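You operate a simulated robot arm through the tools that you are given. There is no shell and no other tool. Be economical: measure what you need, move in short steps, check, and stop when the job is done.

You run a simulated robot arm. Do the job below in one go: nothing can be reset, and whatever is moved stays where it is left.

## Task
Pile some things up. At the end: the white wide housing from the top of the test bench is on the green mat of the test bench, with the yellow lamp from there on top of it and the blue plug on top of that; the white glue tube is on the white carton; whatever was shut is shut again. Leave all else as you found it, and nothing knocked over.

It is judged by the outcome, as a careful person would: the job done as asked, and still so three seconds after it is handed in. It fails if anything else is knocked over, pushed out of place, dropped, spilled or broken.

## Robot
A 7-joint arm with a two-finger parallel gripper, fixed in place. Base frame: the origin is at the foot of the arm, x ahead of it, y to its left, z up. Units: m, degrees, N and s.
Its first joint turns from -66.0 to 66.0 degrees. Payload 2.4 kg.
Tool frame: the origin (TCP) lies between the finger pads and is the grasp point; the fingertips stand 0.03 m ahead of it; z points along the fingers, y is the line along which they close. Largest opening 0.094 m; finger width 0.028, thickness 0.01; the body of the gripper, 0.05 by 0.096 m, starts 0.055 m behind the TCP.
Orientation is that of the tool frame in the base frame, as [roll, pitch, yaw] about the fixed x, y, z axes, in that order (R = Rz(yaw) Ry(pitch) Rx(roll)). With the fingers straight down and closing along the base's y, the tool's x points along the base's -x, its y along +y and its z along -z.

## Interface
- The arm moves only by the tool drive_tool. Its argument "series" is one flat list of numbers, 7 for each row, row after row: the turn, a rotation vector about the tool's x, y, z in degrees, then the shift along the tool's x, y, z in m, then the opening in per cent of the stroke, from 0 (shut) to 100 (fully open). In form: [ax, ay, az, dx, dy, dz, fingers, ax, ay, az, dx, dy, dz, fingers, ...]. A call has 1 to 10 rows; each row shifts and turns the commanded pose from where the row before left it, along the tool's axes as they then stand. A row lasts 0.2 s, in which the tool goes at most 0.05 m and 8.6 degrees; a call with a longer step from one row to the next is refused whole, and so is a gripper value outside its range. A pose out of reach is approached as far as the arm can. The call stops where the force on the tool passes 40 N (or 10 N more than at its start, if that is more) or the arm is blocked; 0.2 s more then pass. Each finger travels about 0.153 m/s and halts on what it meets, pressing with about 34 N; the grip force reading is that of the motor and also rises with nothing between the fingers. The clock runs only during rows and for 0.2 s after the last one: add rows that do not move to give the fingers time. It gives the time, the measured TCP pose, the force on the tool (base axes), the opening and the grip force at its end, in the units of the frame above (readings bear some noise), with the torque about the TCP (base axes, N m) and any sound that the robot's microphone picked up.
- Cameras (640 x 400 px; columns grow to the right, rows downward): "scene" is fixed at [0.0199, 0.4669, 1.4324]; the picture's right is [-0.82, -0.57, 0.00], its down [-0.37, 0.54, -0.76] and it looks along [0.43, -0.62, -0.65] (base axes); focal length 360 px, centre (320, 200). "wrist" rides on the gripper at [0.076, 0.014, -0.103] in the tool frame; the picture's right is [-0.18, 0.98, 0.00], its down [-0.75, -0.14, -0.64] and it looks along [-0.63, -0.12, 0.77] (tool axes); focal length 243 px, centre (320, 200). There is no depth. A picture from a camera that has moved, and an enlarged one, comes with that camera's place and axes in the base frame and with its lens. The place of the scene camera against the robot may be out by one fixed shift of up to 0.012 m in any direction.
- camera(camera): a new picture of that camera. The clock stands still meanwhile.
- enlarge(camera, box): a new picture of the part [left, top, right, bottom] of that camera's present view, enlarged. The clock stands still meanwhile.
- close_job(): hands the job in; it is judged then, once.

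Work in short steps. Places have to be worked out from the pictures, the camera data and where the tool is seen: move nearer, look again, correct. Check each grasp and each placing, and mend what went wrong. You have 120 turns and 68 pictures in all, those below and enlarged ones among them. Open the gripper and draw the arm clear of the work before you hand the job in, unless the task says otherwise; then end with one line.

The tools are called after "Emit:" as name(argument=value, ...) on one line, values as JSON. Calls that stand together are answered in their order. drive_tool: Moves the arm, as the interface text tells. Its arguments: {"type":"object","properties":{"series":{"type":"array"}},"required":["series"]} The other tools are called the same way: camera (camera) takes a picture; enlarge (camera, box) takes an enlarged picture of a part of a camera's view; close_job () hands the job in.

At the start:

```text
time_s: 0.0
tcp_pos: [0.3653, 0.0432, 1.1492]
orientation: [-180.0, 0.0, 179.9]
ft_force: [-0.5, -0.4, 0.6]
torque: [0.01, -0.02, -0.02]
finger_gap: 0.0939
finger_force: 0.1
```

scene: 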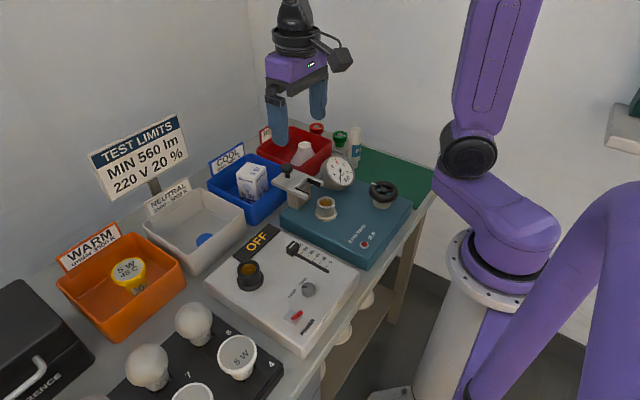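
wrist: 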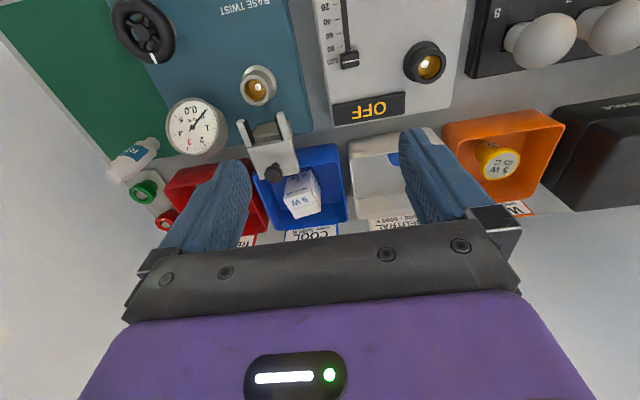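

I'll begin by looking closer at the parts of the scene to identify the items.

Emit:
enlarge(camera="scene", box=[240, 100, 440, 225])

Emit:
enlarge(camera="scene", box=[40, 180, 360, 400])

Emit:
enlarge(camera="wrist", box=[90, 0, 340, 240])

Emit:
enlarge(camera="wrist", box=[320, 0, 640, 240])

```text
3.20 times, centred on (340, 162) of scene
camera zoom: at [0.0199, 0.4669, 1.4324], right [-0.82, -0.57, 0.0], down [-0.37, 0.54, -0.76], along [0.43, -0.62, -0.65], focal length 1152 px, centre (256, 320)
```

zoom: 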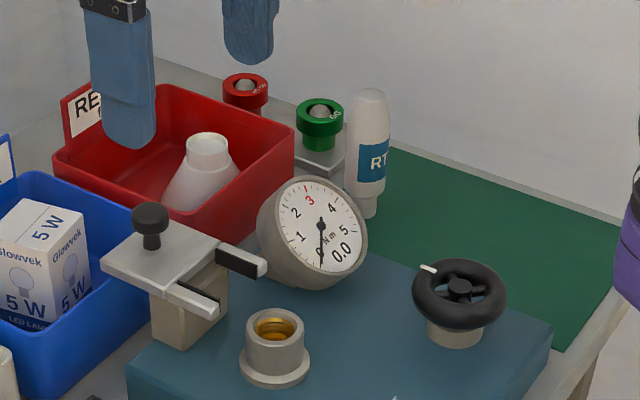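

```text
1.82 times, centred on (200, 290) of scene
camera zoom: at [0.0199, 0.4669, 1.4324], right [-0.82, -0.57, 0.0], down [-0.37, 0.54, -0.76], along [0.43, -0.62, -0.65], focal length 654 px, centre (538, 36)
```

zoom: 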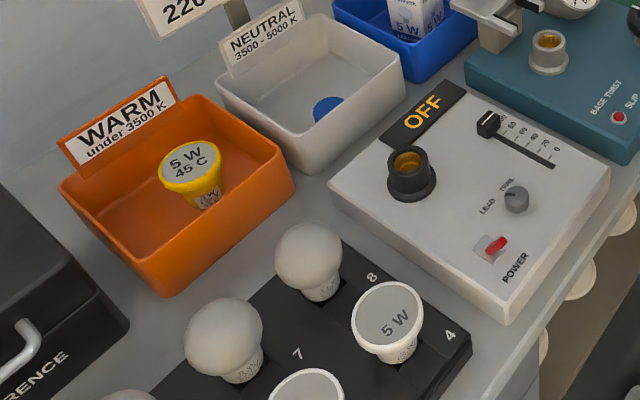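

```text
1.67 times, centred on (215, 120) of wrist
camera zoom: at [0.2901, 0.0549, 1.2519], right [0.18, 0.98, 0.0], down [0.75, -0.14, 0.64], along [0.63, -0.12, -0.77], focal length 404 px, centre (495, 333)
```

zoom: 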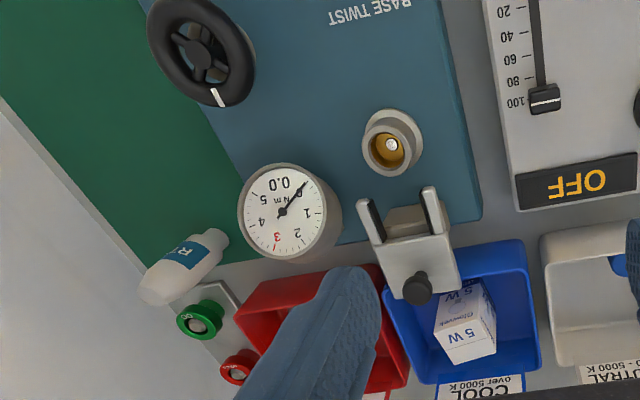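

```text
1.67 times, centred on (480, 120) of wrist
camera zoom: at [0.2901, 0.0549, 1.2519], right [0.18, 0.98, 0.0], down [0.75, -0.14, 0.64], along [0.63, -0.12, -0.77], focal length 404 px, centre (53, 333)
```

zoom: 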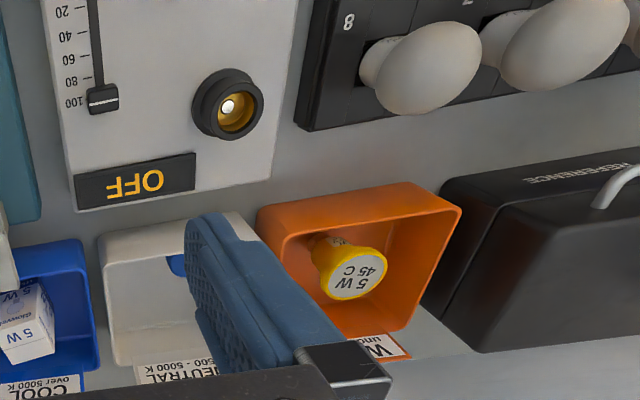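

The housing seems to be the white cone in the red bin, the yellow lamp in the orange bin, the blue plug in the neutral bin, the carton in the blue bin, and the glue tube standing at the mat's far corner. I move over to the red bin/mat side for a nearer look.

Emit:
drive_tool(series=[0, 0, 0, -0.008, -0.04, 0.006, 100, 0, 0, 0, -0.008, -0.04, 0.006, 100, 0, 0, 0, -0.008, -0.04, 0.006, 100, 0, 0, 0, -0.008, -0.04, 0.006, 100, 0, 0, 0, -0.008, -0.04, 0.006, 100, 0, 0, 0, -0.008, -0.04, 0.006, 100])

Emit:
camera(camera="wrist")

```text
time_s: 1.4
tcp_pos: [0.4153, -0.195, 1.1158]
orientation: [-179.9, 0.1, -179.8]
ft_force: [-0.1, 1.0, 0.0]
torque: [-0.01, 0.01, -0.04]
finger_gap: 0.0938
finger_force: 0.1
```

```text
61 pictures are left
camera wrist: at [0.3398, -0.1834, 1.218], right [0.18, 0.98, 0.0], down [0.75, -0.14, 0.64], along [0.63, -0.12, -0.77], focal length 243 px, centre (320, 200)
```

wrist: 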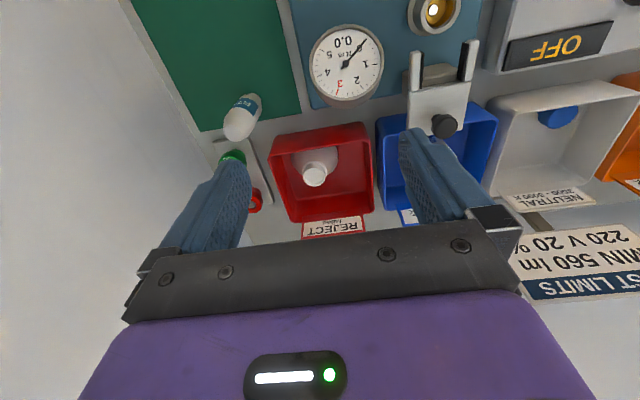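

Emit:
enlarge(camera="wrist", box=[190, 70, 390, 240])

Emit:
enlarge(camera="scene", box=[220, 110, 380, 210])

```text
2.35 times, centred on (290, 155) of wrist
camera zoom: at [0.3398, -0.1834, 1.218], right [0.18, 0.98, 0.0], down [0.75, -0.14, 0.64], along [0.63, -0.12, -0.77], focal length 571 px, centre (391, 306)
```

zoom: 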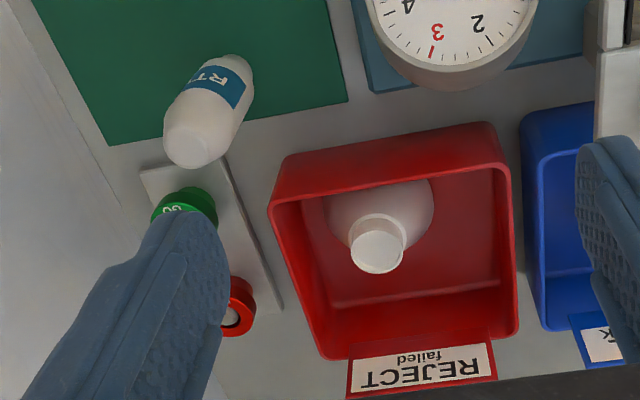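

```text
4.00 times, centred on (300, 160) of scene
camera zoom: at [0.0199, 0.4669, 1.4324], right [-0.82, -0.57, 0.0], down [-0.37, 0.54, -0.76], along [0.43, -0.62, -0.65], focal length 1440 px, centre (400, 360)
```

zoom: 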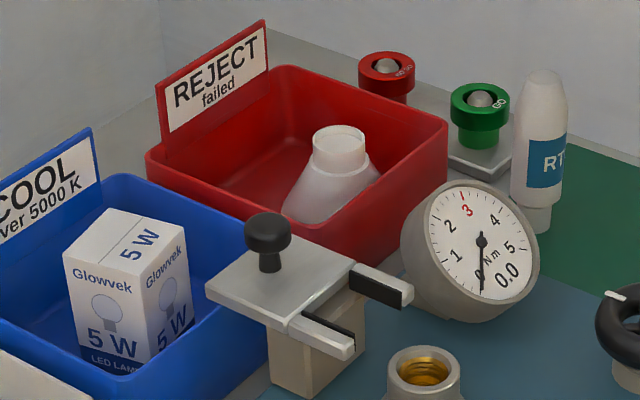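

Housing neck top is about (0.566, -0.238, 0.873); glue tube about (0.438, -0.313), top z≈0.94; mat spans about x 0.24–0.48, y -0.43…-0.245. I'll take the glue tube first; moving above it.

Emit:
drive_tool(series=[0, 0, 0, -0.006, -0.04, 0.02, 100, 0, 0, 0, -0.006, -0.04, 0.02, 100, 0, 0, 0, -0.005, -0.038, 0.02, 100, 0, 0, 0, 0, 0, 0.02, 100])

Emit:
camera(camera="wrist")

Emit:
enlarge(camera="scene", box=[240, 60, 440, 220])

```text
time_s: 2.4
tcp_pos: [0.4337, -0.3174, 1.0325]
orientation: [180.0, 0.0, -180.0]
ft_force: [-0.4, -0.2, 0.5]
torque: [0.01, 0.02, -0.03]
finger_gap: 0.0939
finger_force: 0.0
```

```text
58 pictures are left
camera wrist: at [0.3576, -0.3043, 1.1339], right [0.18, 0.98, 0.0], down [0.75, -0.14, 0.64], along [0.63, -0.12, -0.77], focal length 243 px, centre (320, 200)
```

wrist: 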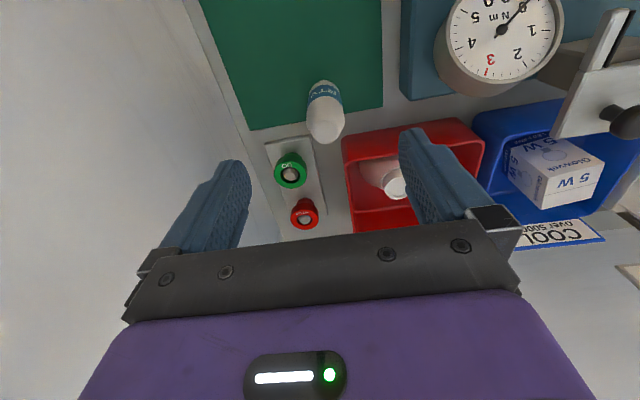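

```text
2.50 times, centred on (340, 140) of scene
camera zoom: at [0.02, 0.4669, 1.4324], right [-0.82, -0.57, 0.0], down [-0.37, 0.54, -0.76], along [0.43, -0.62, -0.65], focal length 900 px, centre (270, 350)
```

zoom: 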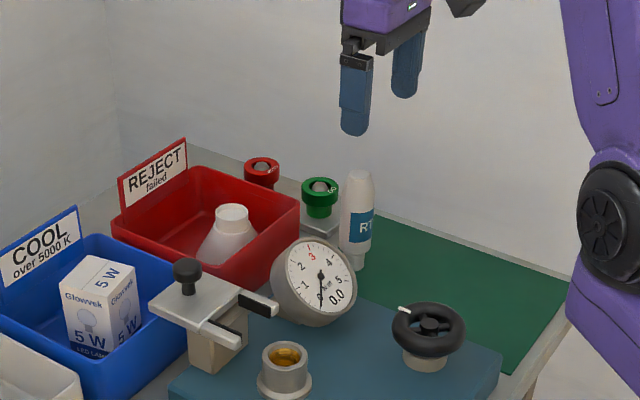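

The wrist view puts the tube at about (0.438, -0.315), close to centred. I descend to z≈0.91 around it.

Emit:
drive_tool(series=[0, 0, 0, -0.004, 0.002, 0.03, 100, 0, 0, 0, 0, 0, 0.03, 100, 0, 0, 0, 0, 0, 0.03, 100, 0, 0, 0, 0, 0, 0.03, 100])

Emit:
camera(camera="wrist")

Emit:
enlarge(camera="scene", box=[280, 80, 440, 200])

```text
time_s: 3.4
tcp_pos: [0.4371, -0.311, 0.9131]
orientation: [179.9, 0.0, -180.0]
ft_force: [0.1, 0.5, 0.2]
torque: [0.0, 0.01, 0.02]
finger_gap: 0.094
finger_force: 0.0
```

```text
56 pictures are left
camera wrist: at [0.361, -0.2982, 1.0151], right [0.18, 0.98, 0.0], down [0.75, -0.14, 0.64], along [0.63, -0.12, -0.77], focal length 243 px, centre (320, 200)
```

wrist: 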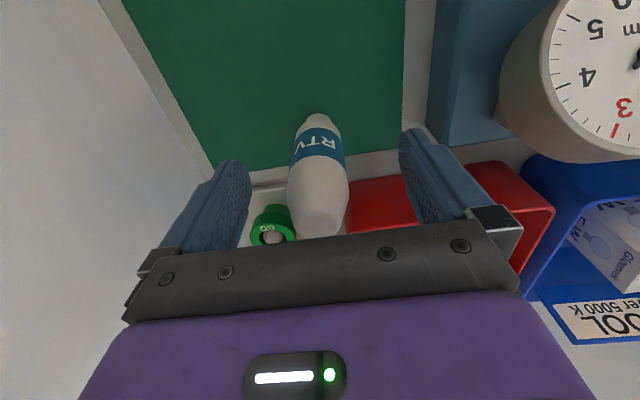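

```text
3.33 times, centred on (360, 140) of scene
camera zoom: at [0.0199, 0.4669, 1.4324], right [-0.82, -0.57, 0.0], down [-0.37, 0.54, -0.76], along [0.43, -0.62, -0.65], focal length 1200 px, centre (187, 400)
```

zoom: 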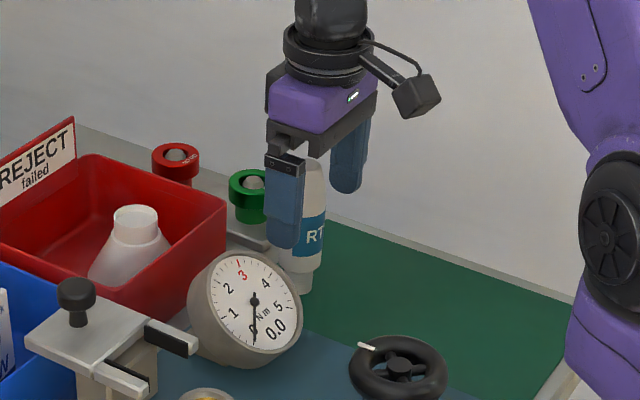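

The tube is centred between the fingers at grasp depth. Closing.

Emit:
drive_tool(series=[0, 0, 0, 0, 0, 0, 60, 0, 0, 0, 0, 0, 0, 20, 0, 0, 0, 0, 0, 0, 20, 0, 0, 0, 0, 0, 0, 20])

```text
time_s: 4.4
tcp_pos: [0.4366, -0.3111, 0.9138]
orientation: [179.9, 0.0, 180.0]
ft_force: [-0.7, -0.9, -0.1]
torque: [-0.03, 0.01, 0.04]
finger_gap: 0.0371
finger_force: 33.9
```

Gripped (37 mm). Lifting to z≈1.11.

Emit:
drive_tool(series=[0, 0, 0, 0, 0, -0.02, 20, 0, 0, 0, 0, 0, -0.045, 20, 0, 0, 0, 0, 0, -0.045, 20, 0, 0, 0, 0, 0, -0.045, 20, 0, 0, 0, 0, 0, -0.04, 20, 0, 0, 0, 0, 0, 0, 20])

Emit:
enlarge(camera="scene", box=[200, 40, 440, 220])

```text
time_s: 5.8
tcp_pos: [0.435, -0.3162, 1.1093]
orientation: [180.0, 0.0, 180.0]
ft_force: [-0.2, -0.1, -0.6]
torque: [0.03, 0.02, 0.02]
finger_gap: 0.0368
finger_force: 33.5
```

```text
2.22 times, centred on (320, 130) of scene
camera zoom: at [0.02, 0.4669, 1.4324], right [-0.82, -0.57, 0.0], down [-0.37, 0.54, -0.76], along [0.43, -0.62, -0.65], focal length 800 px, centre (320, 356)
```

zoom: 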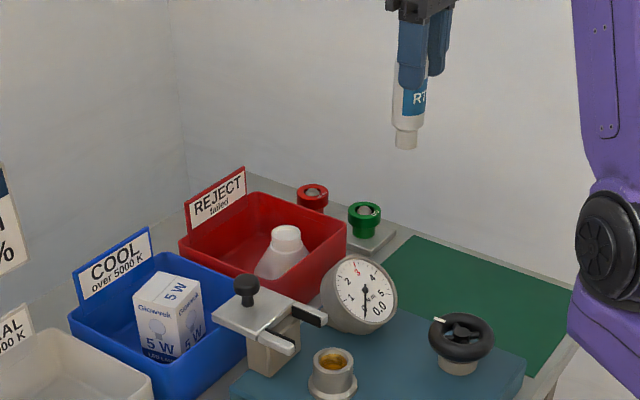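

Scene camera agrees with the tool to within a few mm. Moving the tube toward above the carton (~(0.585,-0.045)), stopping slightly short to look.

Emit:
drive_tool(series=[0, 0, 0, -0.015, 0.034, 0, 20, 0, 0, 0, -0.015, 0.034, 0, 20, 0, 0, 0, -0.015, 0.034, 0, 20, 0, 0, 0, -0.015, 0.034, 0, 20, 0, 0, 0, -0.015, 0.034, 0, 20, 0, 0, 0, -0.015, 0.034, 0, 20, 0, 0, 0, -0.015, 0.034, 0, 20, 0, 0, 0, -0.015, 0.034, 0, 20, 0, 0, 0, 0, 0, 0, 20])

Emit:
camera(camera="wrist")

Emit:
enlarge(camera="scene", box=[200, 60, 360, 220])

```text
time_s: 7.8
tcp_pos: [0.5536, -0.0413, 1.1086]
orientation: [-180.0, 0.0, -180.0]
ft_force: [0.3, -0.5, -1.4]
torque: [-0.02, 0.0, -0.02]
finger_gap: 0.037
finger_force: 34.0
```

```text
53 pictures are left
camera wrist: at [0.4783, -0.0284, 1.2107], right [0.18, 0.98, 0.0], down [0.75, -0.14, 0.64], along [0.63, -0.12, -0.77], focal length 243 px, centre (320, 200)
```

wrist: 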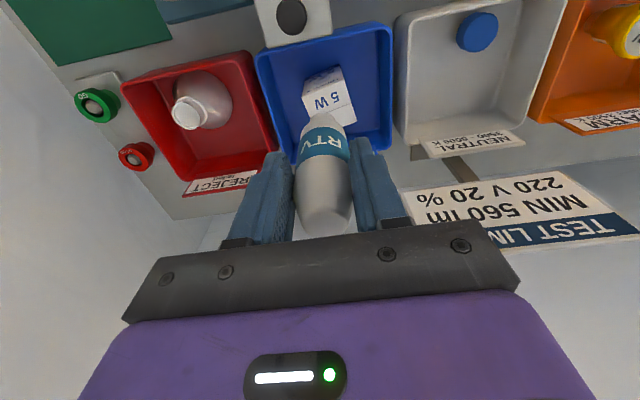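

```text
2.50 times, centred on (280, 140) of scene
camera zoom: at [0.0199, 0.4669, 1.4324], right [-0.82, -0.57, 0.0], down [-0.37, 0.54, -0.76], along [0.43, -0.62, -0.65], focal length 900 px, centre (420, 350)
```

zoom: 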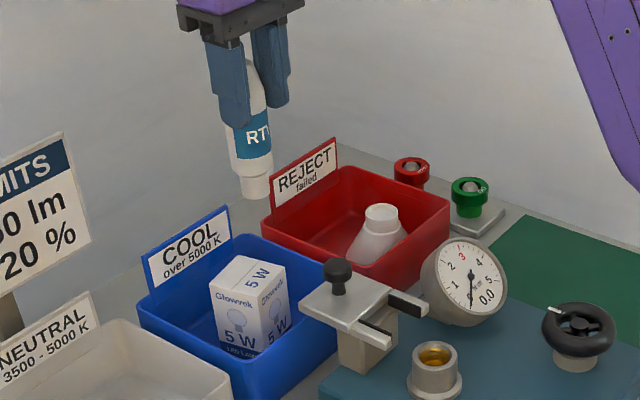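

Emit:
enlarge(camera="wrist", box=[240, 20, 400, 140])

Emit:
enlarge(camera="scene", box=[230, 140, 310, 210])

```text
3.33 times, centred on (320, 80) of wrist
camera zoom: at [0.4783, -0.0284, 1.2107], right [0.18, 0.98, 0.0], down [0.75, -0.14, 0.64], along [0.63, -0.12, -0.77], focal length 809 px, centre (320, 600)
```

zoom: 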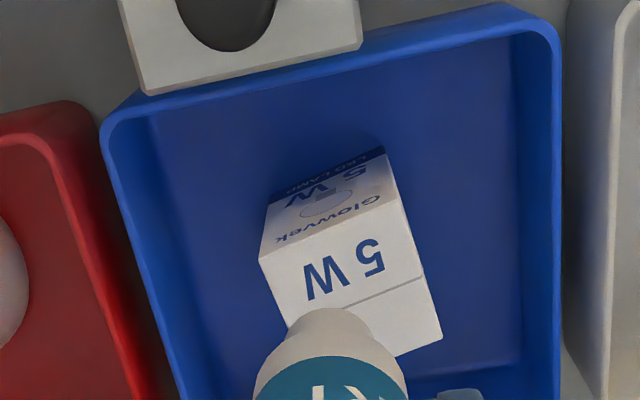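

```text
5.71 times, centred on (270, 175) of scene
camera zoom: at [0.0199, 0.4669, 1.4324], right [-0.82, -0.57, 0.0], down [-0.37, 0.54, -0.76], along [0.43, -0.62, -0.65], focal length 2057 px, centre (606, 343)
```

zoom: 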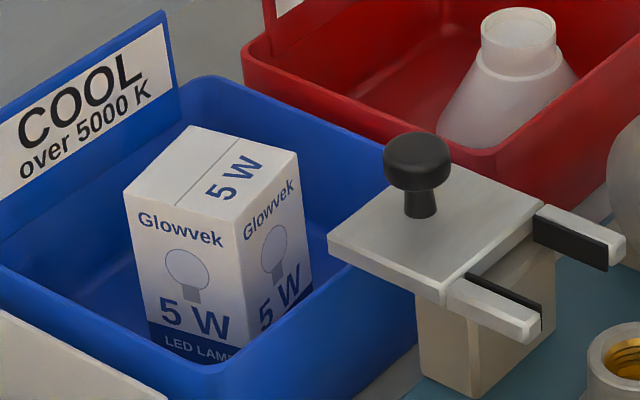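

Combining views: carton top centre ≈ (0.590, -0.039), z≈0.893, about 55 mm square. Tube bottom hangs ~0.108 below TCP, so I move over and lower to just above (TCP z≈1.02).

Emit:
drive_tool(series=[0, 0, 0, -0.018, 0.001, 0, 20, 0, 0, 0, -0.018, 0.001, 0, 20, 0, 0, 0, 0, 0, 0.03, 20, 0, 0, 0, 0, 0, 0.03, 20, 0, 0, 0, 0, 0, 0.025, 20, 0, 0, 0, 0, 0, 0, 20])

Emit:
enlarge(camera="wrist", box=[220, 20, 420, 220])

Emit:
enlarge(camera="scene", box=[210, 80, 330, 200])

```text
time_s: 9.2
tcp_pos: [0.5928, -0.0417, 1.0222]
orientation: [179.9, 0.0, -179.8]
ft_force: [-0.4, -0.2, -1.1]
torque: [0.01, -0.02, 0.02]
finger_gap: 0.0367
finger_force: 34.1
```

```text
2.00 times, centred on (320, 120) of wrist
camera zoom: at [0.5167, -0.0278, 1.1251], right [0.18, 0.98, 0.0], down [0.75, -0.14, 0.64], along [0.63, -0.12, -0.77], focal length 485 px, centre (320, 360)
```

zoom: 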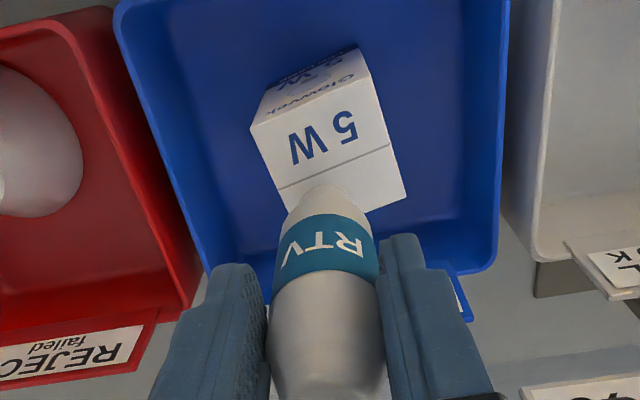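

```text
3.33 times, centred on (270, 140) of scene
camera zoom: at [0.02, 0.4669, 1.4324], right [-0.82, -0.57, 0.0], down [-0.37, 0.54, -0.76], along [0.43, -0.62, -0.65], focal length 1200 px, centre (487, 400)
```

zoom: 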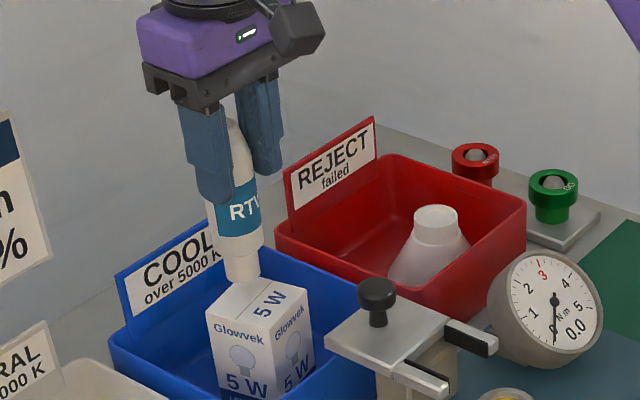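

Relative to the carton top the tube bottom looks about 8 mm too far in x. I shift back 8 mm and lower gently, watching force.

Emit:
drive_tool(series=[0, 0, 0, 0.008, 0, 0, 20, 0, 0, 0, 0, 0, 0.005, 20, 0, 0, 0, 0, 0, 0.005, 20, 0, 0, 0, 0, 0, 0.003, 20, 0, 0, 0, 0, 0, 0, 20])

Emit:
enlarge(camera="scene", box=[230, 110, 310, 190])

```text
time_s: 10.4
tcp_pos: [0.5842, -0.039, 1.011]
orientation: [-180.0, 0.1, -180.0]
ft_force: [0.7, 0.8, -1.0]
torque: [0.01, 0.0, -0.01]
finger_gap: 0.037
finger_force: 33.9
```

```text
5.00 times, centred on (270, 150) of scene
camera zoom: at [0.02, 0.4669, 1.4324], right [-0.82, -0.57, 0.0], down [-0.37, 0.54, -0.76], along [0.43, -0.62, -0.65], focal length 1800 px, centre (570, 450)
```

zoom: 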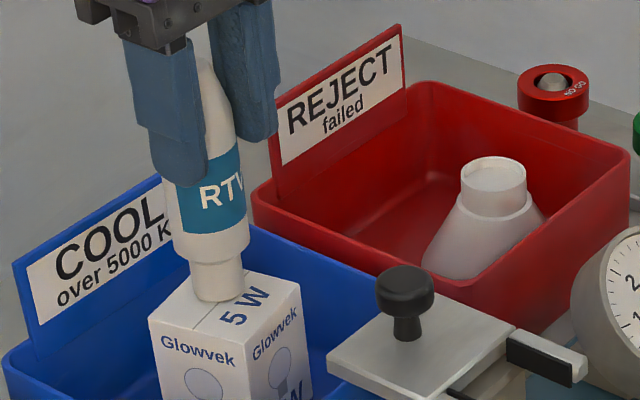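

Well centred now. Lowering in 2 mm steps until contact.

Emit:
drive_tool(series=[0, 0, 0, 0, 0, 0.002, 20, 0, 0, 0, 0, 0, 0.002, 20, 0, 0, 0, 0, 0, 0.002, 20, 0, 0, 0, 0, 0, 0, 20])

```text
time_s: 11.4
tcp_pos: [0.5854, -0.0395, 1.0071]
orientation: [180.0, 0.5, 180.0]
ft_force: [-5.3, -1.0, 36.2]
torque: [-0.04, 0.02, -0.02]
finger_gap: 0.0371
finger_force: 34.6
```

Contact made (36 N up), so I ease back 2.5 mm to take the load off.

Emit:
drive_tool(series=[0, 0, 0, 0, 0, -0.0015, 20, 0, 0, 0, 0, 0, -0.001, 20, 0, 0, 0, 0, 0, 0, 20])

```text
time_s: 12.2
tcp_pos: [0.5826, -0.0398, 1.0076]
orientation: [179.9, 0.2, 180.0]
ft_force: [3.3, -2.5, 21.1]
torque: [-0.19, -0.74, -0.04]
finger_gap: 0.0366
finger_force: 34.2
```

Emit:
drive_tool(series=[0, 0, 0, 0, 0, -0.001, 20, 0, 0, 0, 0, 0, -0.0005, 20, 0, 0, 0, 0, 0, 0, 20])

Emit:
enlarge(camera="scene", box=[230, 110, 310, 190])

```text
time_s: 13.0
tcp_pos: [0.5822, -0.0394, 1.0074]
orientation: [-180.0, -0.2, -180.0]
ft_force: [2.5, -0.6, 5.8]
torque: [-0.1, -0.37, -0.07]
finger_gap: 0.0367
finger_force: 33.7
```

```text
5.00 times, centred on (270, 150) of scene
camera zoom: at [0.0199, 0.4669, 1.4324], right [-0.82, -0.57, 0.0], down [-0.37, 0.54, -0.76], along [0.43, -0.62, -0.65], focal length 1800 px, centre (570, 450)
```

zoom: 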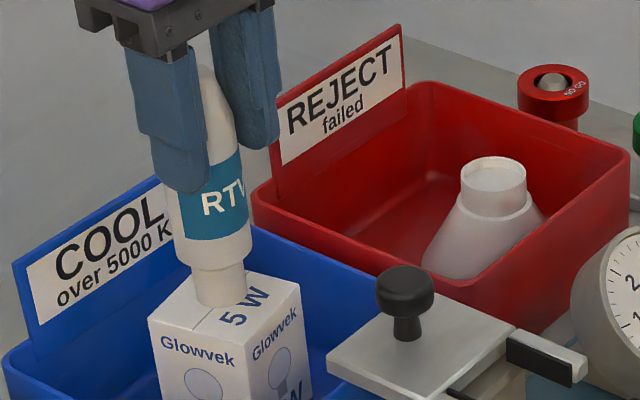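

The tube stands on the middle of the carton with a light load. Releasing.

Emit:
drive_tool(series=[0, 0, 0, 0, 0, 0, 40, 0, 0, 0, 0, 0, 0, 45, 0, 0, 0, 0, 0, 0, 60, 0, 0, 0, 0, 0, 0, 75, 0, 0, 0, 0, 0, 0, 75])

Emit:
enlarge(camera="scene", box=[230, 110, 310, 190])

```text
time_s: 14.2
tcp_pos: [0.5832, -0.0384, 1.0089]
orientation: [-179.9, 0.1, 179.9]
ft_force: [0.7, 1.4, 0.5]
torque: [-0.02, -0.01, 0.01]
finger_gap: 0.0701
finger_force: 0.1
```

```text
5.00 times, centred on (270, 150) of scene
camera zoom: at [0.0199, 0.4669, 1.4324], right [-0.82, -0.57, 0.0], down [-0.37, 0.54, -0.76], along [0.43, -0.62, -0.65], focal length 1800 px, centre (570, 450)
```

zoom: 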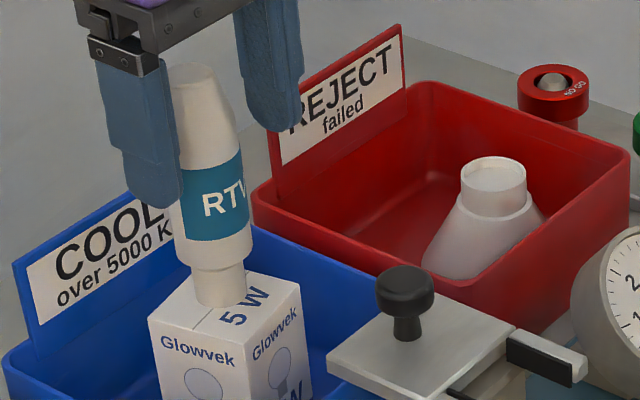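

The tube stands free. I rise straight up, then travel to above the housing (0.566, -0.238).

Emit:
drive_tool(series=[0, 0, 0, 0, 0, -0.03, 75, 0, 0, 0, 0, 0, -0.04, 85, 0, 0, 0, 0, 0, -0.035, 100, 0, 0, 0, 0.003, -0.04, 0, 100, 0, 0, 0, 0.003, -0.04, 0, 100, 0, 0, 0, 0.003, -0.04, 0, 100, 0, 0, 0, 0.003, -0.04, 0, 100, 0, 0, 0, 0.004, -0.039, 0.04, 100, 0, 0, 0, 0, 0, 0.04, 100, 0, 0, 0, 0, 0, 0.03, 100])

Emit:
camera(camera="wrist")

Emit:
enlarge(camera="scene", box=[210, 50, 370, 190])

```text
refused: row 8 steps farther than a row can; nothing moved
```

```text
44 pictures are left
camera wrist: at [0.5072, -0.0258, 1.1109], right [0.18, 0.98, 0.0], down [0.75, -0.14, 0.64], along [0.63, -0.12, -0.77], focal length 243 px, centre (320, 200)
```

wrist: 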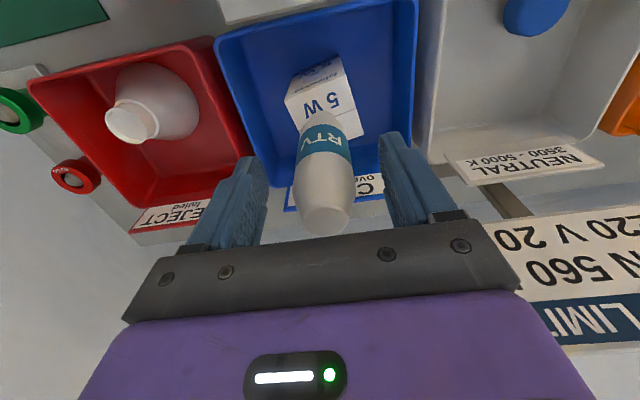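

```text
2.86 times, centred on (290, 120) of scene
camera zoom: at [0.0199, 0.4669, 1.4324], right [-0.82, -0.57, 0.0], down [-0.37, 0.54, -0.76], along [0.43, -0.62, -0.65], focal length 1028 px, centre (406, 429)
```

zoom: 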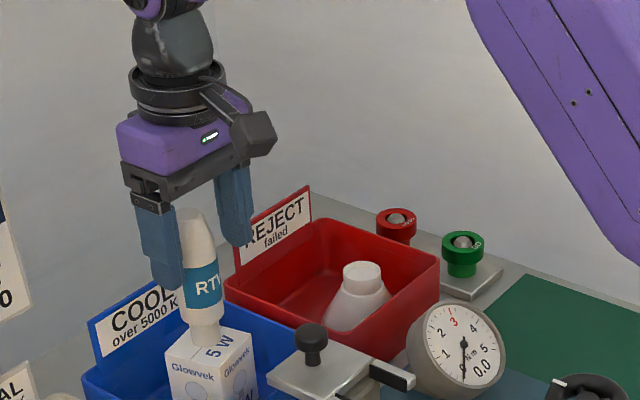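

A row was too long and nothing moved; same move again with shorter rows.

Emit:
drive_tool(series=[0, 0, 0, 0, 0, -0.03, 75, 0, 0, 0, 0, 0, -0.04, 85, 0, 0, 0, 0, 0, -0.035, 100, 0, 0, 0, 0.003, -0.04, 0, 100, 0, 0, 0, 0.003, -0.04, 0, 100, 0, 0, 0, 0.003, -0.04, 0, 100, 0, 0, 0, 0.003, -0.04, 0, 100, 0, 0, 0, 0.004, -0.039, 0.02, 100, 0, 0, 0, 0, 0, 0.04, 100, 0, 0, 0, 0, 0, 0.04, 100])

Emit:
camera(camera="wrist")

Emit:
enlarge(camera="scene", box=[230, 60, 370, 190])

```text
time_s: 16.4
tcp_pos: [0.5678, -0.2366, 1.0134]
orientation: [180.0, 0.1, -179.9]
ft_force: [0.1, 1.0, 0.0]
torque: [-0.01, 0.0, 0.03]
finger_gap: 0.0941
finger_force: 0.0
```

```text
42 pictures are left
camera wrist: at [0.491, -0.224, 1.1165], right [0.18, 0.98, 0.0], down [0.75, -0.14, 0.64], along [0.63, -0.12, -0.77], focal length 243 px, centre (320, 200)
```

wrist: 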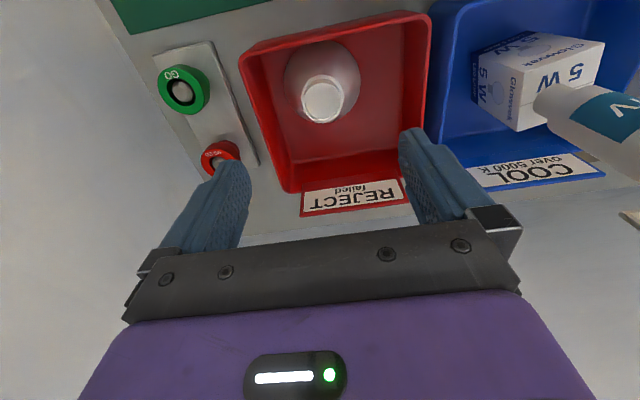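

```text
3.08 times, centred on (300, 125) of scene
camera zoom: at [0.02, 0.4669, 1.4324], right [-0.82, -0.57, 0.0], down [-0.37, 0.54, -0.76], along [0.43, -0.62, -0.65], focal length 1108 px, centre (382, 431)
```

zoom: 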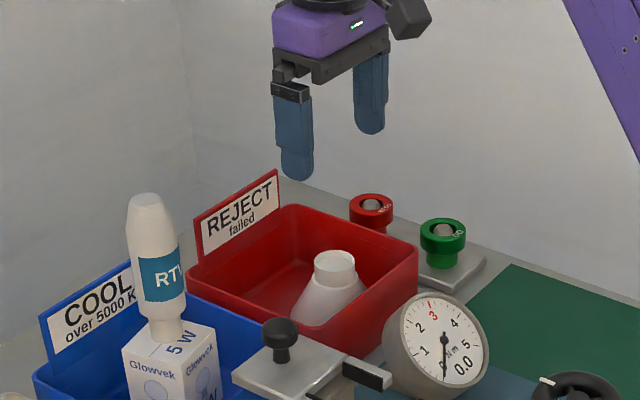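

The wrist view puts the neck at (0.567, -0.237), right under the tool. Descend to TCP z≈0.88 so the fingertips flank the neck.

Emit:
drive_tool(series=[0, 0, 0, 0, 0, 0.04, 100, 0, 0, 0, 0, 0, 0.04, 100, 0, 0, 0, 0, 0, 0.03, 100, 0, 0, 0, 0, 0, 0.013, 100, 0, 0, 0, 0, 0, 0.009, 100, 0, 0, 0, 0, 0, 0, 100])

Emit:
camera(camera="wrist")

Emit:
enlarge(camera="scene", box=[250, 90, 350, 190])

```text
time_s: 17.8
tcp_pos: [0.5663, -0.2392, 0.8811]
orientation: [-180.0, -0.1, -179.8]
ft_force: [0.5, 0.5, 0.5]
torque: [-0.01, 0.0, -0.02]
finger_gap: 0.0941
finger_force: 0.1
```

```text
40 pictures are left
camera wrist: at [0.4912, -0.227, 0.9831], right [0.18, 0.98, 0.0], down [0.75, -0.14, 0.64], along [0.63, -0.12, -0.77], focal length 243 px, centre (320, 200)
```

wrist: 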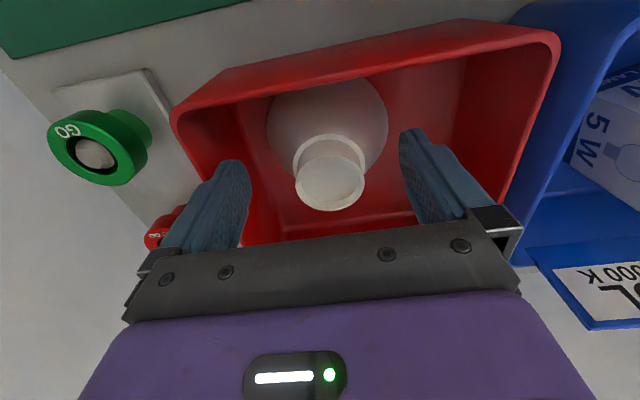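

```text
4.00 times, centred on (300, 140) of scene
camera zoom: at [0.0199, 0.4669, 1.4324], right [-0.82, -0.57, 0.0], down [-0.37, 0.54, -0.76], along [0.43, -0.62, -0.65], focal length 1440 px, centre (400, 440)
```

zoom: 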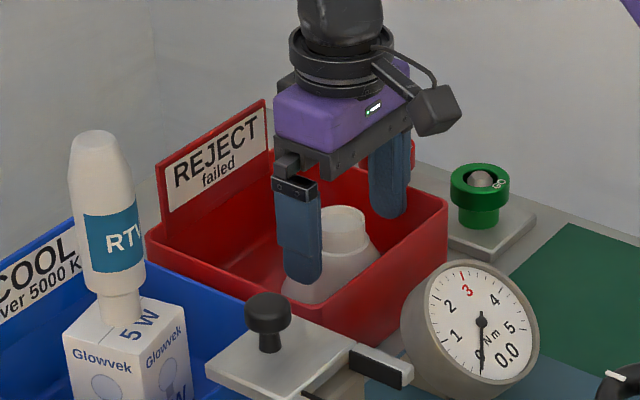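

Neck is ~5 mm toward +y of the tool centre; correct and close.

Emit:
drive_tool(series=[0, 0, 0, 0, 0.004, 0, 100, 0, 0, 0, 0, 0, 0, 60, 0, 0, 0, 0, 0, 0, 30, 0, 0, 0, 0, 0, 0, 20, 0, 0, 0, 0, 0, 0, 20])

Emit:
enlarge(camera="wrist", box=[200, 60, 460, 260])

```text
time_s: 19.0
tcp_pos: [0.5681, -0.2354, 0.8819]
orientation: [180.0, 0.0, -179.9]
ft_force: [-1.0, 1.4, 5.8]
torque: [0.05, 0.02, 0.03]
finger_gap: 0.0479
finger_force: 33.4
```

```text
2.00 times, centred on (330, 160) of wrist
camera zoom: at [0.4917, -0.2223, 0.9846], right [0.18, 0.98, 0.0], down [0.75, -0.14, 0.64], along [0.63, -0.12, -0.77], focal length 485 px, centre (300, 280)
```

zoom: 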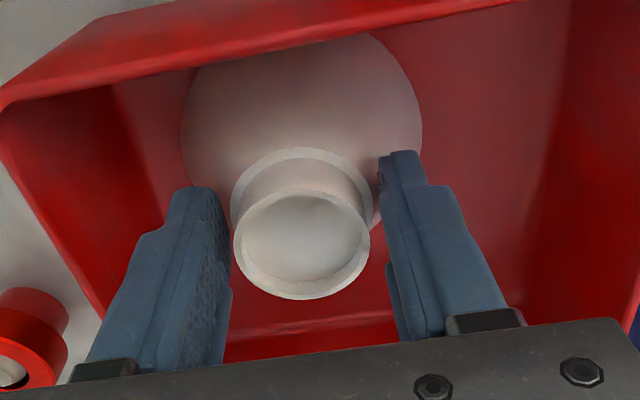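

Gap 48 mm and an upward force: the tips sit on the shoulder below the neck. I reopen, rise 7 mm and regrip on the neck.

Emit:
drive_tool(series=[0, 0, 0, 0, 0, 0, 70, 0, 0, 0, 0, 0, -0.007, 70, 0, 0, 0, 0, 0, 0, 40, 0, 0, 0, 0, 0, 0, 20, 0, 0, 0, 0, 0, 0, 20])

Emit:
enlarge(camera="wrist", box=[200, 60, 460, 260])

```text
time_s: 20.2
tcp_pos: [0.5656, -0.2345, 0.8886]
orientation: [179.9, 0.0, -179.9]
ft_force: [0.0, -0.1, 0.2]
torque: [0.04, 0.03, 0.01]
finger_gap: 0.0363
finger_force: 33.9
```

```text
2.00 times, centred on (330, 160) of wrist
camera zoom: at [0.4908, -0.2219, 0.9908], right [0.18, 0.98, 0.0], down [0.75, -0.14, 0.64], along [0.63, -0.12, -0.77], focal length 485 px, centre (300, 280)
```

zoom: 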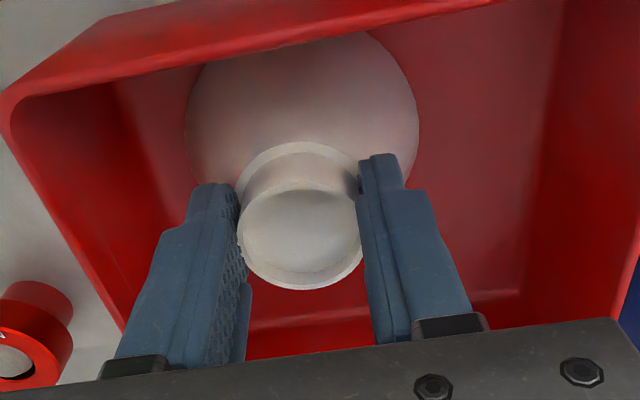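

Firm grip on the neck (36 mm). Lift by 0.16 and carry to over the mat at (0.38, -0.34).

Emit:
drive_tool(series=[0, 0, 0, 0, 0, -0.02, 20, 0, 0, 0, 0, 0, -0.045, 20, 0, 0, 0, 0, 0, -0.045, 20, 0, 0, 0, 0, 0, -0.05, 20, 0, 0, 0, 0.037, -0.021, 0, 20, 0, 0, 0, 0.037, -0.021, 0, 20, 0, 0, 0, 0.037, -0.021, 0, 20, 0, 0, 0, 0.037, -0.021, 0, 20, 0, 0, 0, 0.037, -0.021, 0, 20, 0, 0, 0, 0, 0, 0, 20])

Emit:
camera(camera="wrist")

Emit:
enlarge(camera="scene", box=[240, 60, 450, 230])

```text
time_s: 22.4
tcp_pos: [0.3812, -0.3387, 1.0488]
orientation: [-180.0, 0.0, -179.9]
ft_force: [-1.0, 0.2, -0.8]
torque: [-0.01, -0.03, -0.01]
finger_gap: 0.0362
finger_force: 33.9
```

```text
36 pictures are left
camera wrist: at [0.3048, -0.3271, 1.151], right [0.18, 0.98, 0.0], down [0.75, -0.14, 0.64], along [0.63, -0.12, -0.77], focal length 243 px, centre (320, 200)
```

wrist: 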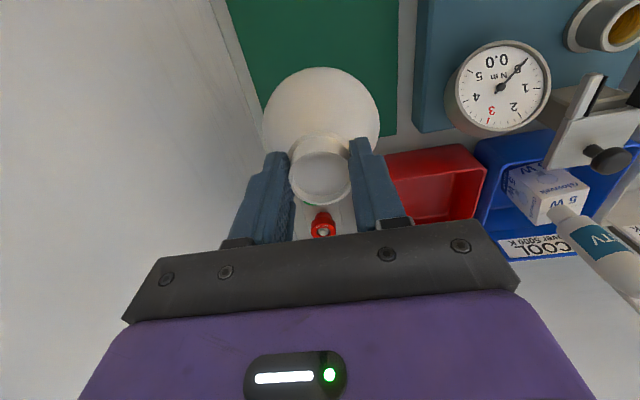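

```text
2.35 times, centred on (345, 145) of scene
camera zoom: at [0.02, 0.4669, 1.4324], right [-0.82, -0.57, 0.0], down [-0.37, 0.54, -0.76], along [0.43, -0.62, -0.65], focal length 847 px, centre (261, 329)
```

zoom: 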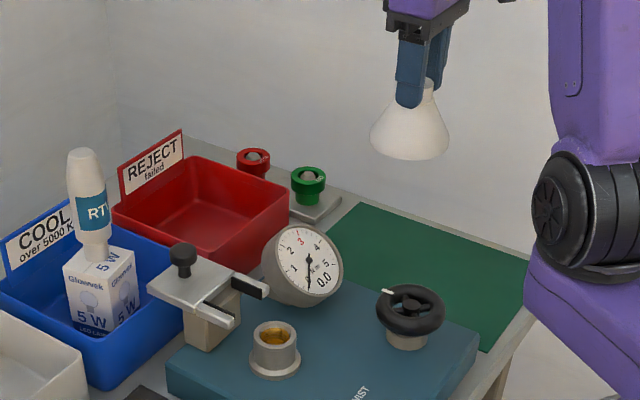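

Housing hangs upright over the mat. Lower to ~0.897, then feel for contact.

Emit:
drive_tool(series=[0, 0, 0, 0, 0, 0.045, 20, 0, 0, 0, 0, 0, 0.045, 20, 0, 0, 0, 0, 0, 0.04, 20, 0, 0, 0, 0, 0, 0.018, 20, 0, 0, 0, 0, 0, 0.004, 20, 0, 0, 0, 0, 0, 0, 20])

Emit:
drive_tool(series=[0, 0, 0, 0, 0, 0.002, 20, 0, 0, 0, 0, 0, 0.0015, 20, 0, 0, 0, 0, 0, 0.001, 20, 0, 0, 0, 0, 0, 0, 20])

```text
time_s: 23.8
tcp_pos: [0.382, -0.338, 0.8956]
orientation: [180.0, 0.0, -179.9]
ft_force: [0.8, 0.2, -0.5]
torque: [0.0, -0.01, -0.01]
finger_gap: 0.0365
finger_force: 34.0
```

```text
time_s: 24.8
tcp_pos: [0.3821, -0.3396, 0.8898]
orientation: [-180.0, 0.0, -180.0]
ft_force: [-0.1, 0.3, -0.8]
torque: [-0.02, -0.01, -0.01]
finger_gap: 0.0367
finger_force: 33.7
```

No contact yet at z≈0.891; continue down in 1 mm steps.

Emit:
drive_tool(series=[0, 0, 0, 0, 0, 0.001, 20, 0, 0, 0, 0, 0, 0.001, 20, 0, 0, 0, 0, 0, 0.001, 20, 0, 0, 0, 0, 0, 0, 20])

```text
time_s: 25.8
tcp_pos: [0.3823, -0.3394, 0.8872]
orientation: [179.9, 0.0, 180.0]
ft_force: [0.0, -0.2, -0.4]
torque: [-0.02, -0.03, 0.03]
finger_gap: 0.0365
finger_force: 33.6
```

Emit:
drive_tool(series=[0, 0, 0, 0, 0, 0.001, 20, 0, 0, 0, 0, 0, 0.001, 20, 0, 0, 0, 0, 0, 0, 20])

Emit:
enlarge(camera="scene", box=[320, 80, 440, 200])

```text
time_s: 26.6
tcp_pos: [0.3831, -0.3404, 0.8862]
orientation: [-180.0, 0.0, 179.9]
ft_force: [0.3, 0.5, -0.3]
torque: [0.01, -0.02, -0.01]
finger_gap: 0.0366
finger_force: 34.2
```

```text
3.33 times, centred on (380, 140) of scene
camera zoom: at [0.02, 0.4669, 1.4324], right [-0.82, -0.57, 0.0], down [-0.37, 0.54, -0.76], along [0.43, -0.62, -0.65], focal length 1200 px, centre (120, 400)
```

zoom: 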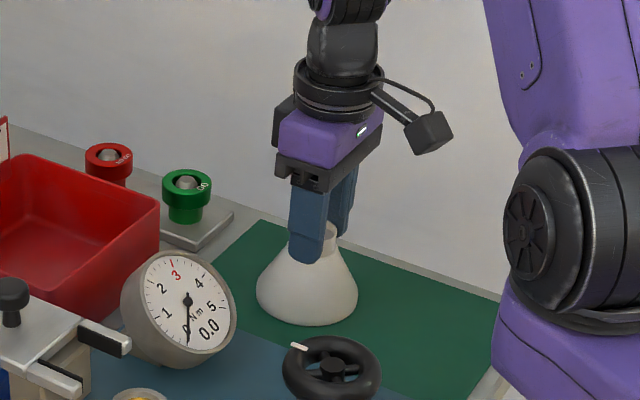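

Emit:
drive_tool(series=[0, 0, 0, 0, 0, 0.001, 20, 0, 0, 0, 0, 0, 0.001, 20, 0, 0, 0, 0, 0, 0, 20])

```text
time_s: 27.4
tcp_pos: [0.3828, -0.3404, 0.8858]
orientation: [-180.0, 0.0, -179.9]
ft_force: [-2.0, 2.1, 5.6]
torque: [0.07, 0.13, -0.05]
finger_gap: 0.0363
finger_force: 33.7
```

Contact at z≈0.886 with light force. Release and rise.

Emit:
drive_tool(series=[0, 0, 0, 0, 0, -0.0005, 40, 0, 0, 0, 0, 0, 0, 70, 0, 0, 0, 0, 0, 0, 100, 0, 0, 0, 0, 0, -0.04, 100, 0, 0, 0, 0, 0, -0.045, 100, 0, 0, 0, 0, 0, -0.045, 100, 0, 0, 0, 0, 0, -0.045, 100, 0, 0, 0, 0, 0.03, -0.035, 100, 0, 0, 0, 0, 0.048, 0, 100])

Emit:
drive_tool(series=[0, 0, 0, -0.004, 0.048, 0, 100, 0, 0, 0, -0.004, 0.048, 0, 100, 0, 0, 0, -0.004, 0.048, 0, 100, 0, 0, 0, -0.004, 0.048, 0, 100, 0, 0, 0, -0.004, 0.048, 0, 100, 0, 0, 0, -0.004, 0.048, 0, 100, 0, 0, 0, -0.004, 0.048, 0, 100, 0, 0, 0, -0.004, 0.048, 0, 100, 0, 0, 0, -0.004, 0.048, 0, 100, 0, 0, 0, -0.014, 0.046, 0, 100])

Emit:
camera(camera="wrist")

Emit:
camera(camera="scene")

```text
time_s: 29.4
tcp_pos: [0.3825, -0.2634, 1.097]
orientation: [-180.0, 0.0, -180.0]
ft_force: [0.7, -0.6, 0.4]
torque: [-0.01, -0.01, 0.02]
finger_gap: 0.0938
finger_force: 0.1
```

```text
time_s: 31.6
tcp_pos: [0.427, 0.216, 1.0952]
orientation: [-179.9, -0.1, 179.9]
ft_force: [-0.5, 0.7, -0.4]
torque: [-0.02, -0.01, 0.04]
finger_gap: 0.0939
finger_force: 0.0
```

```text
33 pictures are left
camera wrist: at [0.352, 0.2287, 1.1978], right [0.18, 0.98, 0.0], down [0.75, -0.14, 0.64], along [0.63, -0.12, -0.77], focal length 243 px, centre (320, 200)
```

wrist: 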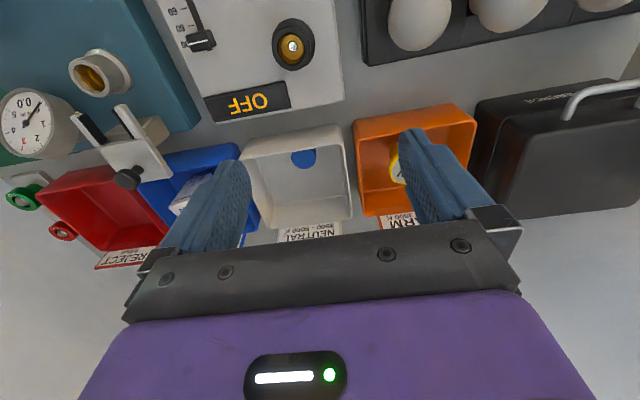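

```text
32 pictures are left
```

scene: 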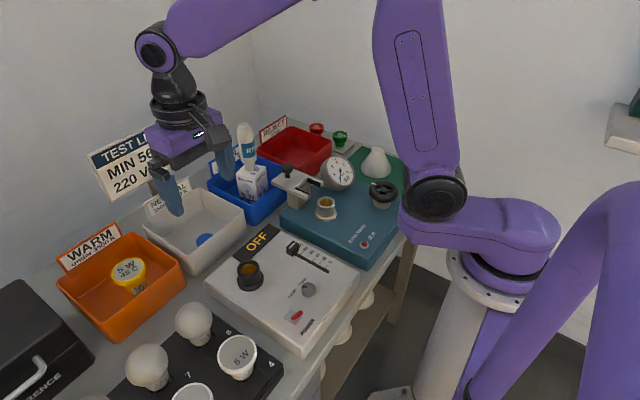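

Housing stands well on the mat, everything else intact. Moving nearer the orange bin to inspect the lamp.

Emit:
drive_tool(series=[0, 0, 0, -0.03, 0.03, 0.01, 100, 0, 0, 0, -0.03, 0.03, 0.01, 100, 0, 0, 0, -0.03, 0.03, 0.01, 100, 0, 0, 0, 0, 0.02, 0.01, 100, 0, 0, 0, 0, 0, 0, 100])

Emit:
camera(camera="wrist")

Emit:
enlarge(camera="scene", box=[40, 210, 240, 350])

```text
time_s: 32.8
tcp_pos: [0.5181, 0.3259, 1.0577]
orientation: [-180.0, 0.1, -179.9]
ft_force: [0.2, -0.2, -0.6]
torque: [-0.01, -0.06, -0.03]
finger_gap: 0.0941
finger_force: 0.2
```

```text
31 pictures are left
camera wrist: at [0.4433, 0.3394, 1.1599], right [0.18, 0.98, 0.0], down [0.75, -0.14, 0.64], along [0.63, -0.12, -0.77], focal length 243 px, centre (320, 200)
```

wrist: 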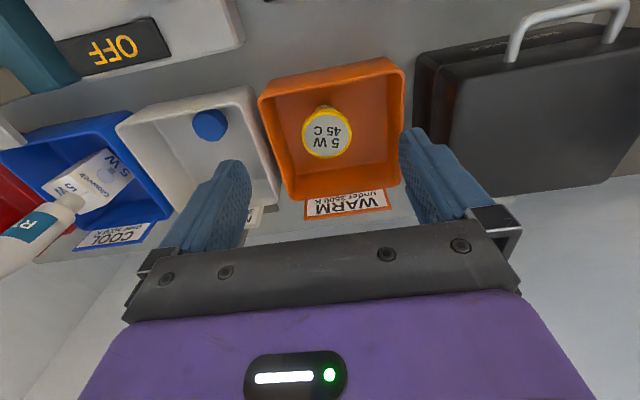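

```text
2.86 times, centred on (140, 280) of scene
camera zoom: at [0.0199, 0.4669, 1.4324], right [-0.82, -0.57, 0.0], down [-0.37, 0.54, -0.76], along [0.43, -0.62, -0.65], focal length 1028 px, centre (834, -29)
```

zoom: 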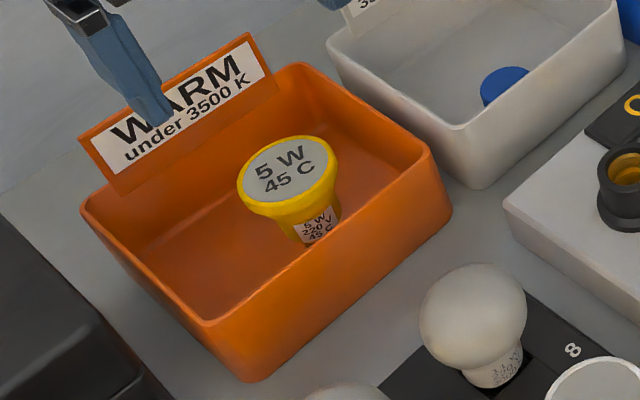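

Lamp stands upright on its narrow end, face centre ≈ (0.578, 0.321, 0.868), dia ≈ 63 mm. I'll grip its rim; move above and check.

Emit:
drive_tool(series=[0, 0, 0, -0.03, -0.003, 0.02, 100, 0, 0, 0, -0.027, -0.002, 0.025, 100, 0, 0, 0, 0, 0, 0.04, 100, 0, 0, 0, 0, 0, 0.02, 100, 0, 0, 0, 0, 0, 0, 100])

Emit:
camera(camera="wrist")

```text
time_s: 34.0
tcp_pos: [0.5757, 0.3227, 0.9544]
orientation: [-180.0, -0.1, -180.0]
ft_force: [0.1, -0.6, 0.1]
torque: [-0.02, -0.04, 0.0]
finger_gap: 0.0937
finger_force: 0.1
```

```text
29 pictures are left
camera wrist: at [0.5001, 0.3358, 1.0568], right [0.18, 0.98, 0.0], down [0.75, -0.14, 0.64], along [0.63, -0.12, -0.77], focal length 243 px, centre (320, 200)
```

wrist: 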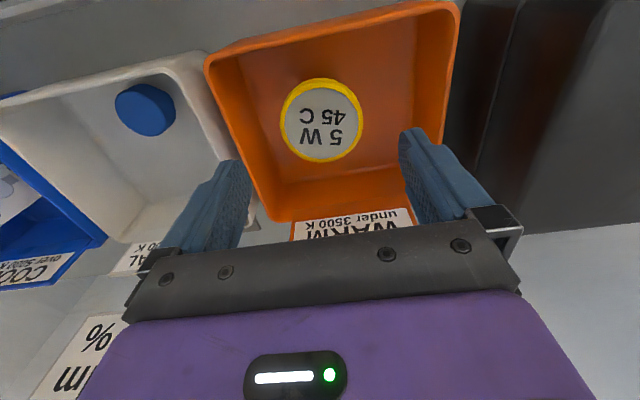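

Lamp centre is right under the tool ((0.575,0.323)). Descend to z≈0.872 and look before closing.

Emit:
drive_tool(series=[0, 0, 0, 0, 0, 0.04, 100, 0, 0, 0, 0, 0, 0.025, 100, 0, 0, 0, 0, 0, 0.015, 100, 0, 0, 0, 0, 0, 0, 100])

Emit:
camera(camera="wrist")

Emit:
enlarge(camera="scene", box=[40, 180, 240, 340])

```text
time_s: 35.0
tcp_pos: [0.5788, 0.3224, 0.872]
orientation: [180.0, 0.1, 179.9]
ft_force: [1.2, 0.5, 0.7]
torque: [-0.02, -0.03, 0.0]
finger_gap: 0.094
finger_force: 0.0
```

```text
28 pictures are left
camera wrist: at [0.5026, 0.3353, 0.9739], right [0.18, 0.98, 0.0], down [0.75, -0.14, 0.64], along [0.63, -0.12, -0.77], focal length 243 px, centre (320, 200)
```

wrist: 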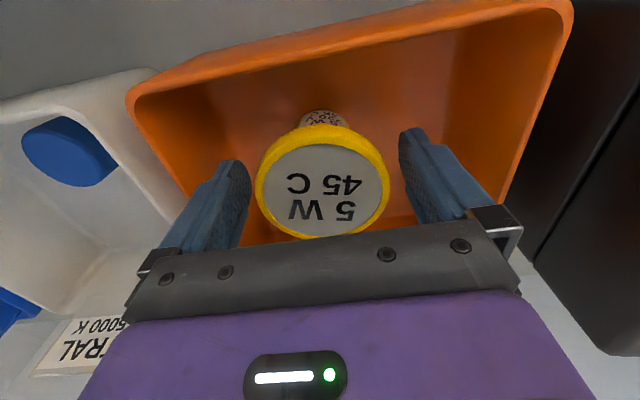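

```text
2.50 times, centred on (140, 260) of scene
camera zoom: at [0.0199, 0.4669, 1.4324], right [-0.82, -0.57, 0.0], down [-0.37, 0.54, -0.76], along [0.43, -0.62, -0.65], focal length 900 px, centre (770, 50)
```

zoom: 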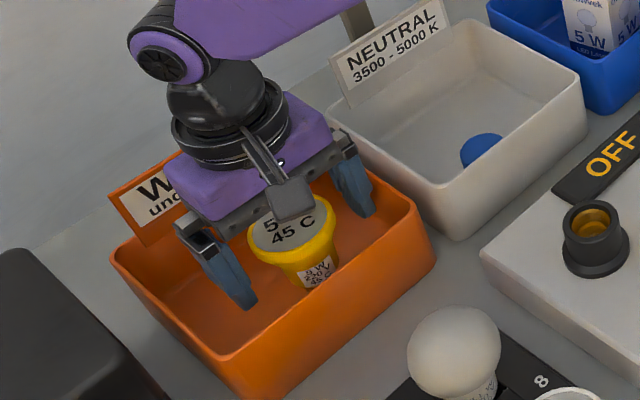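

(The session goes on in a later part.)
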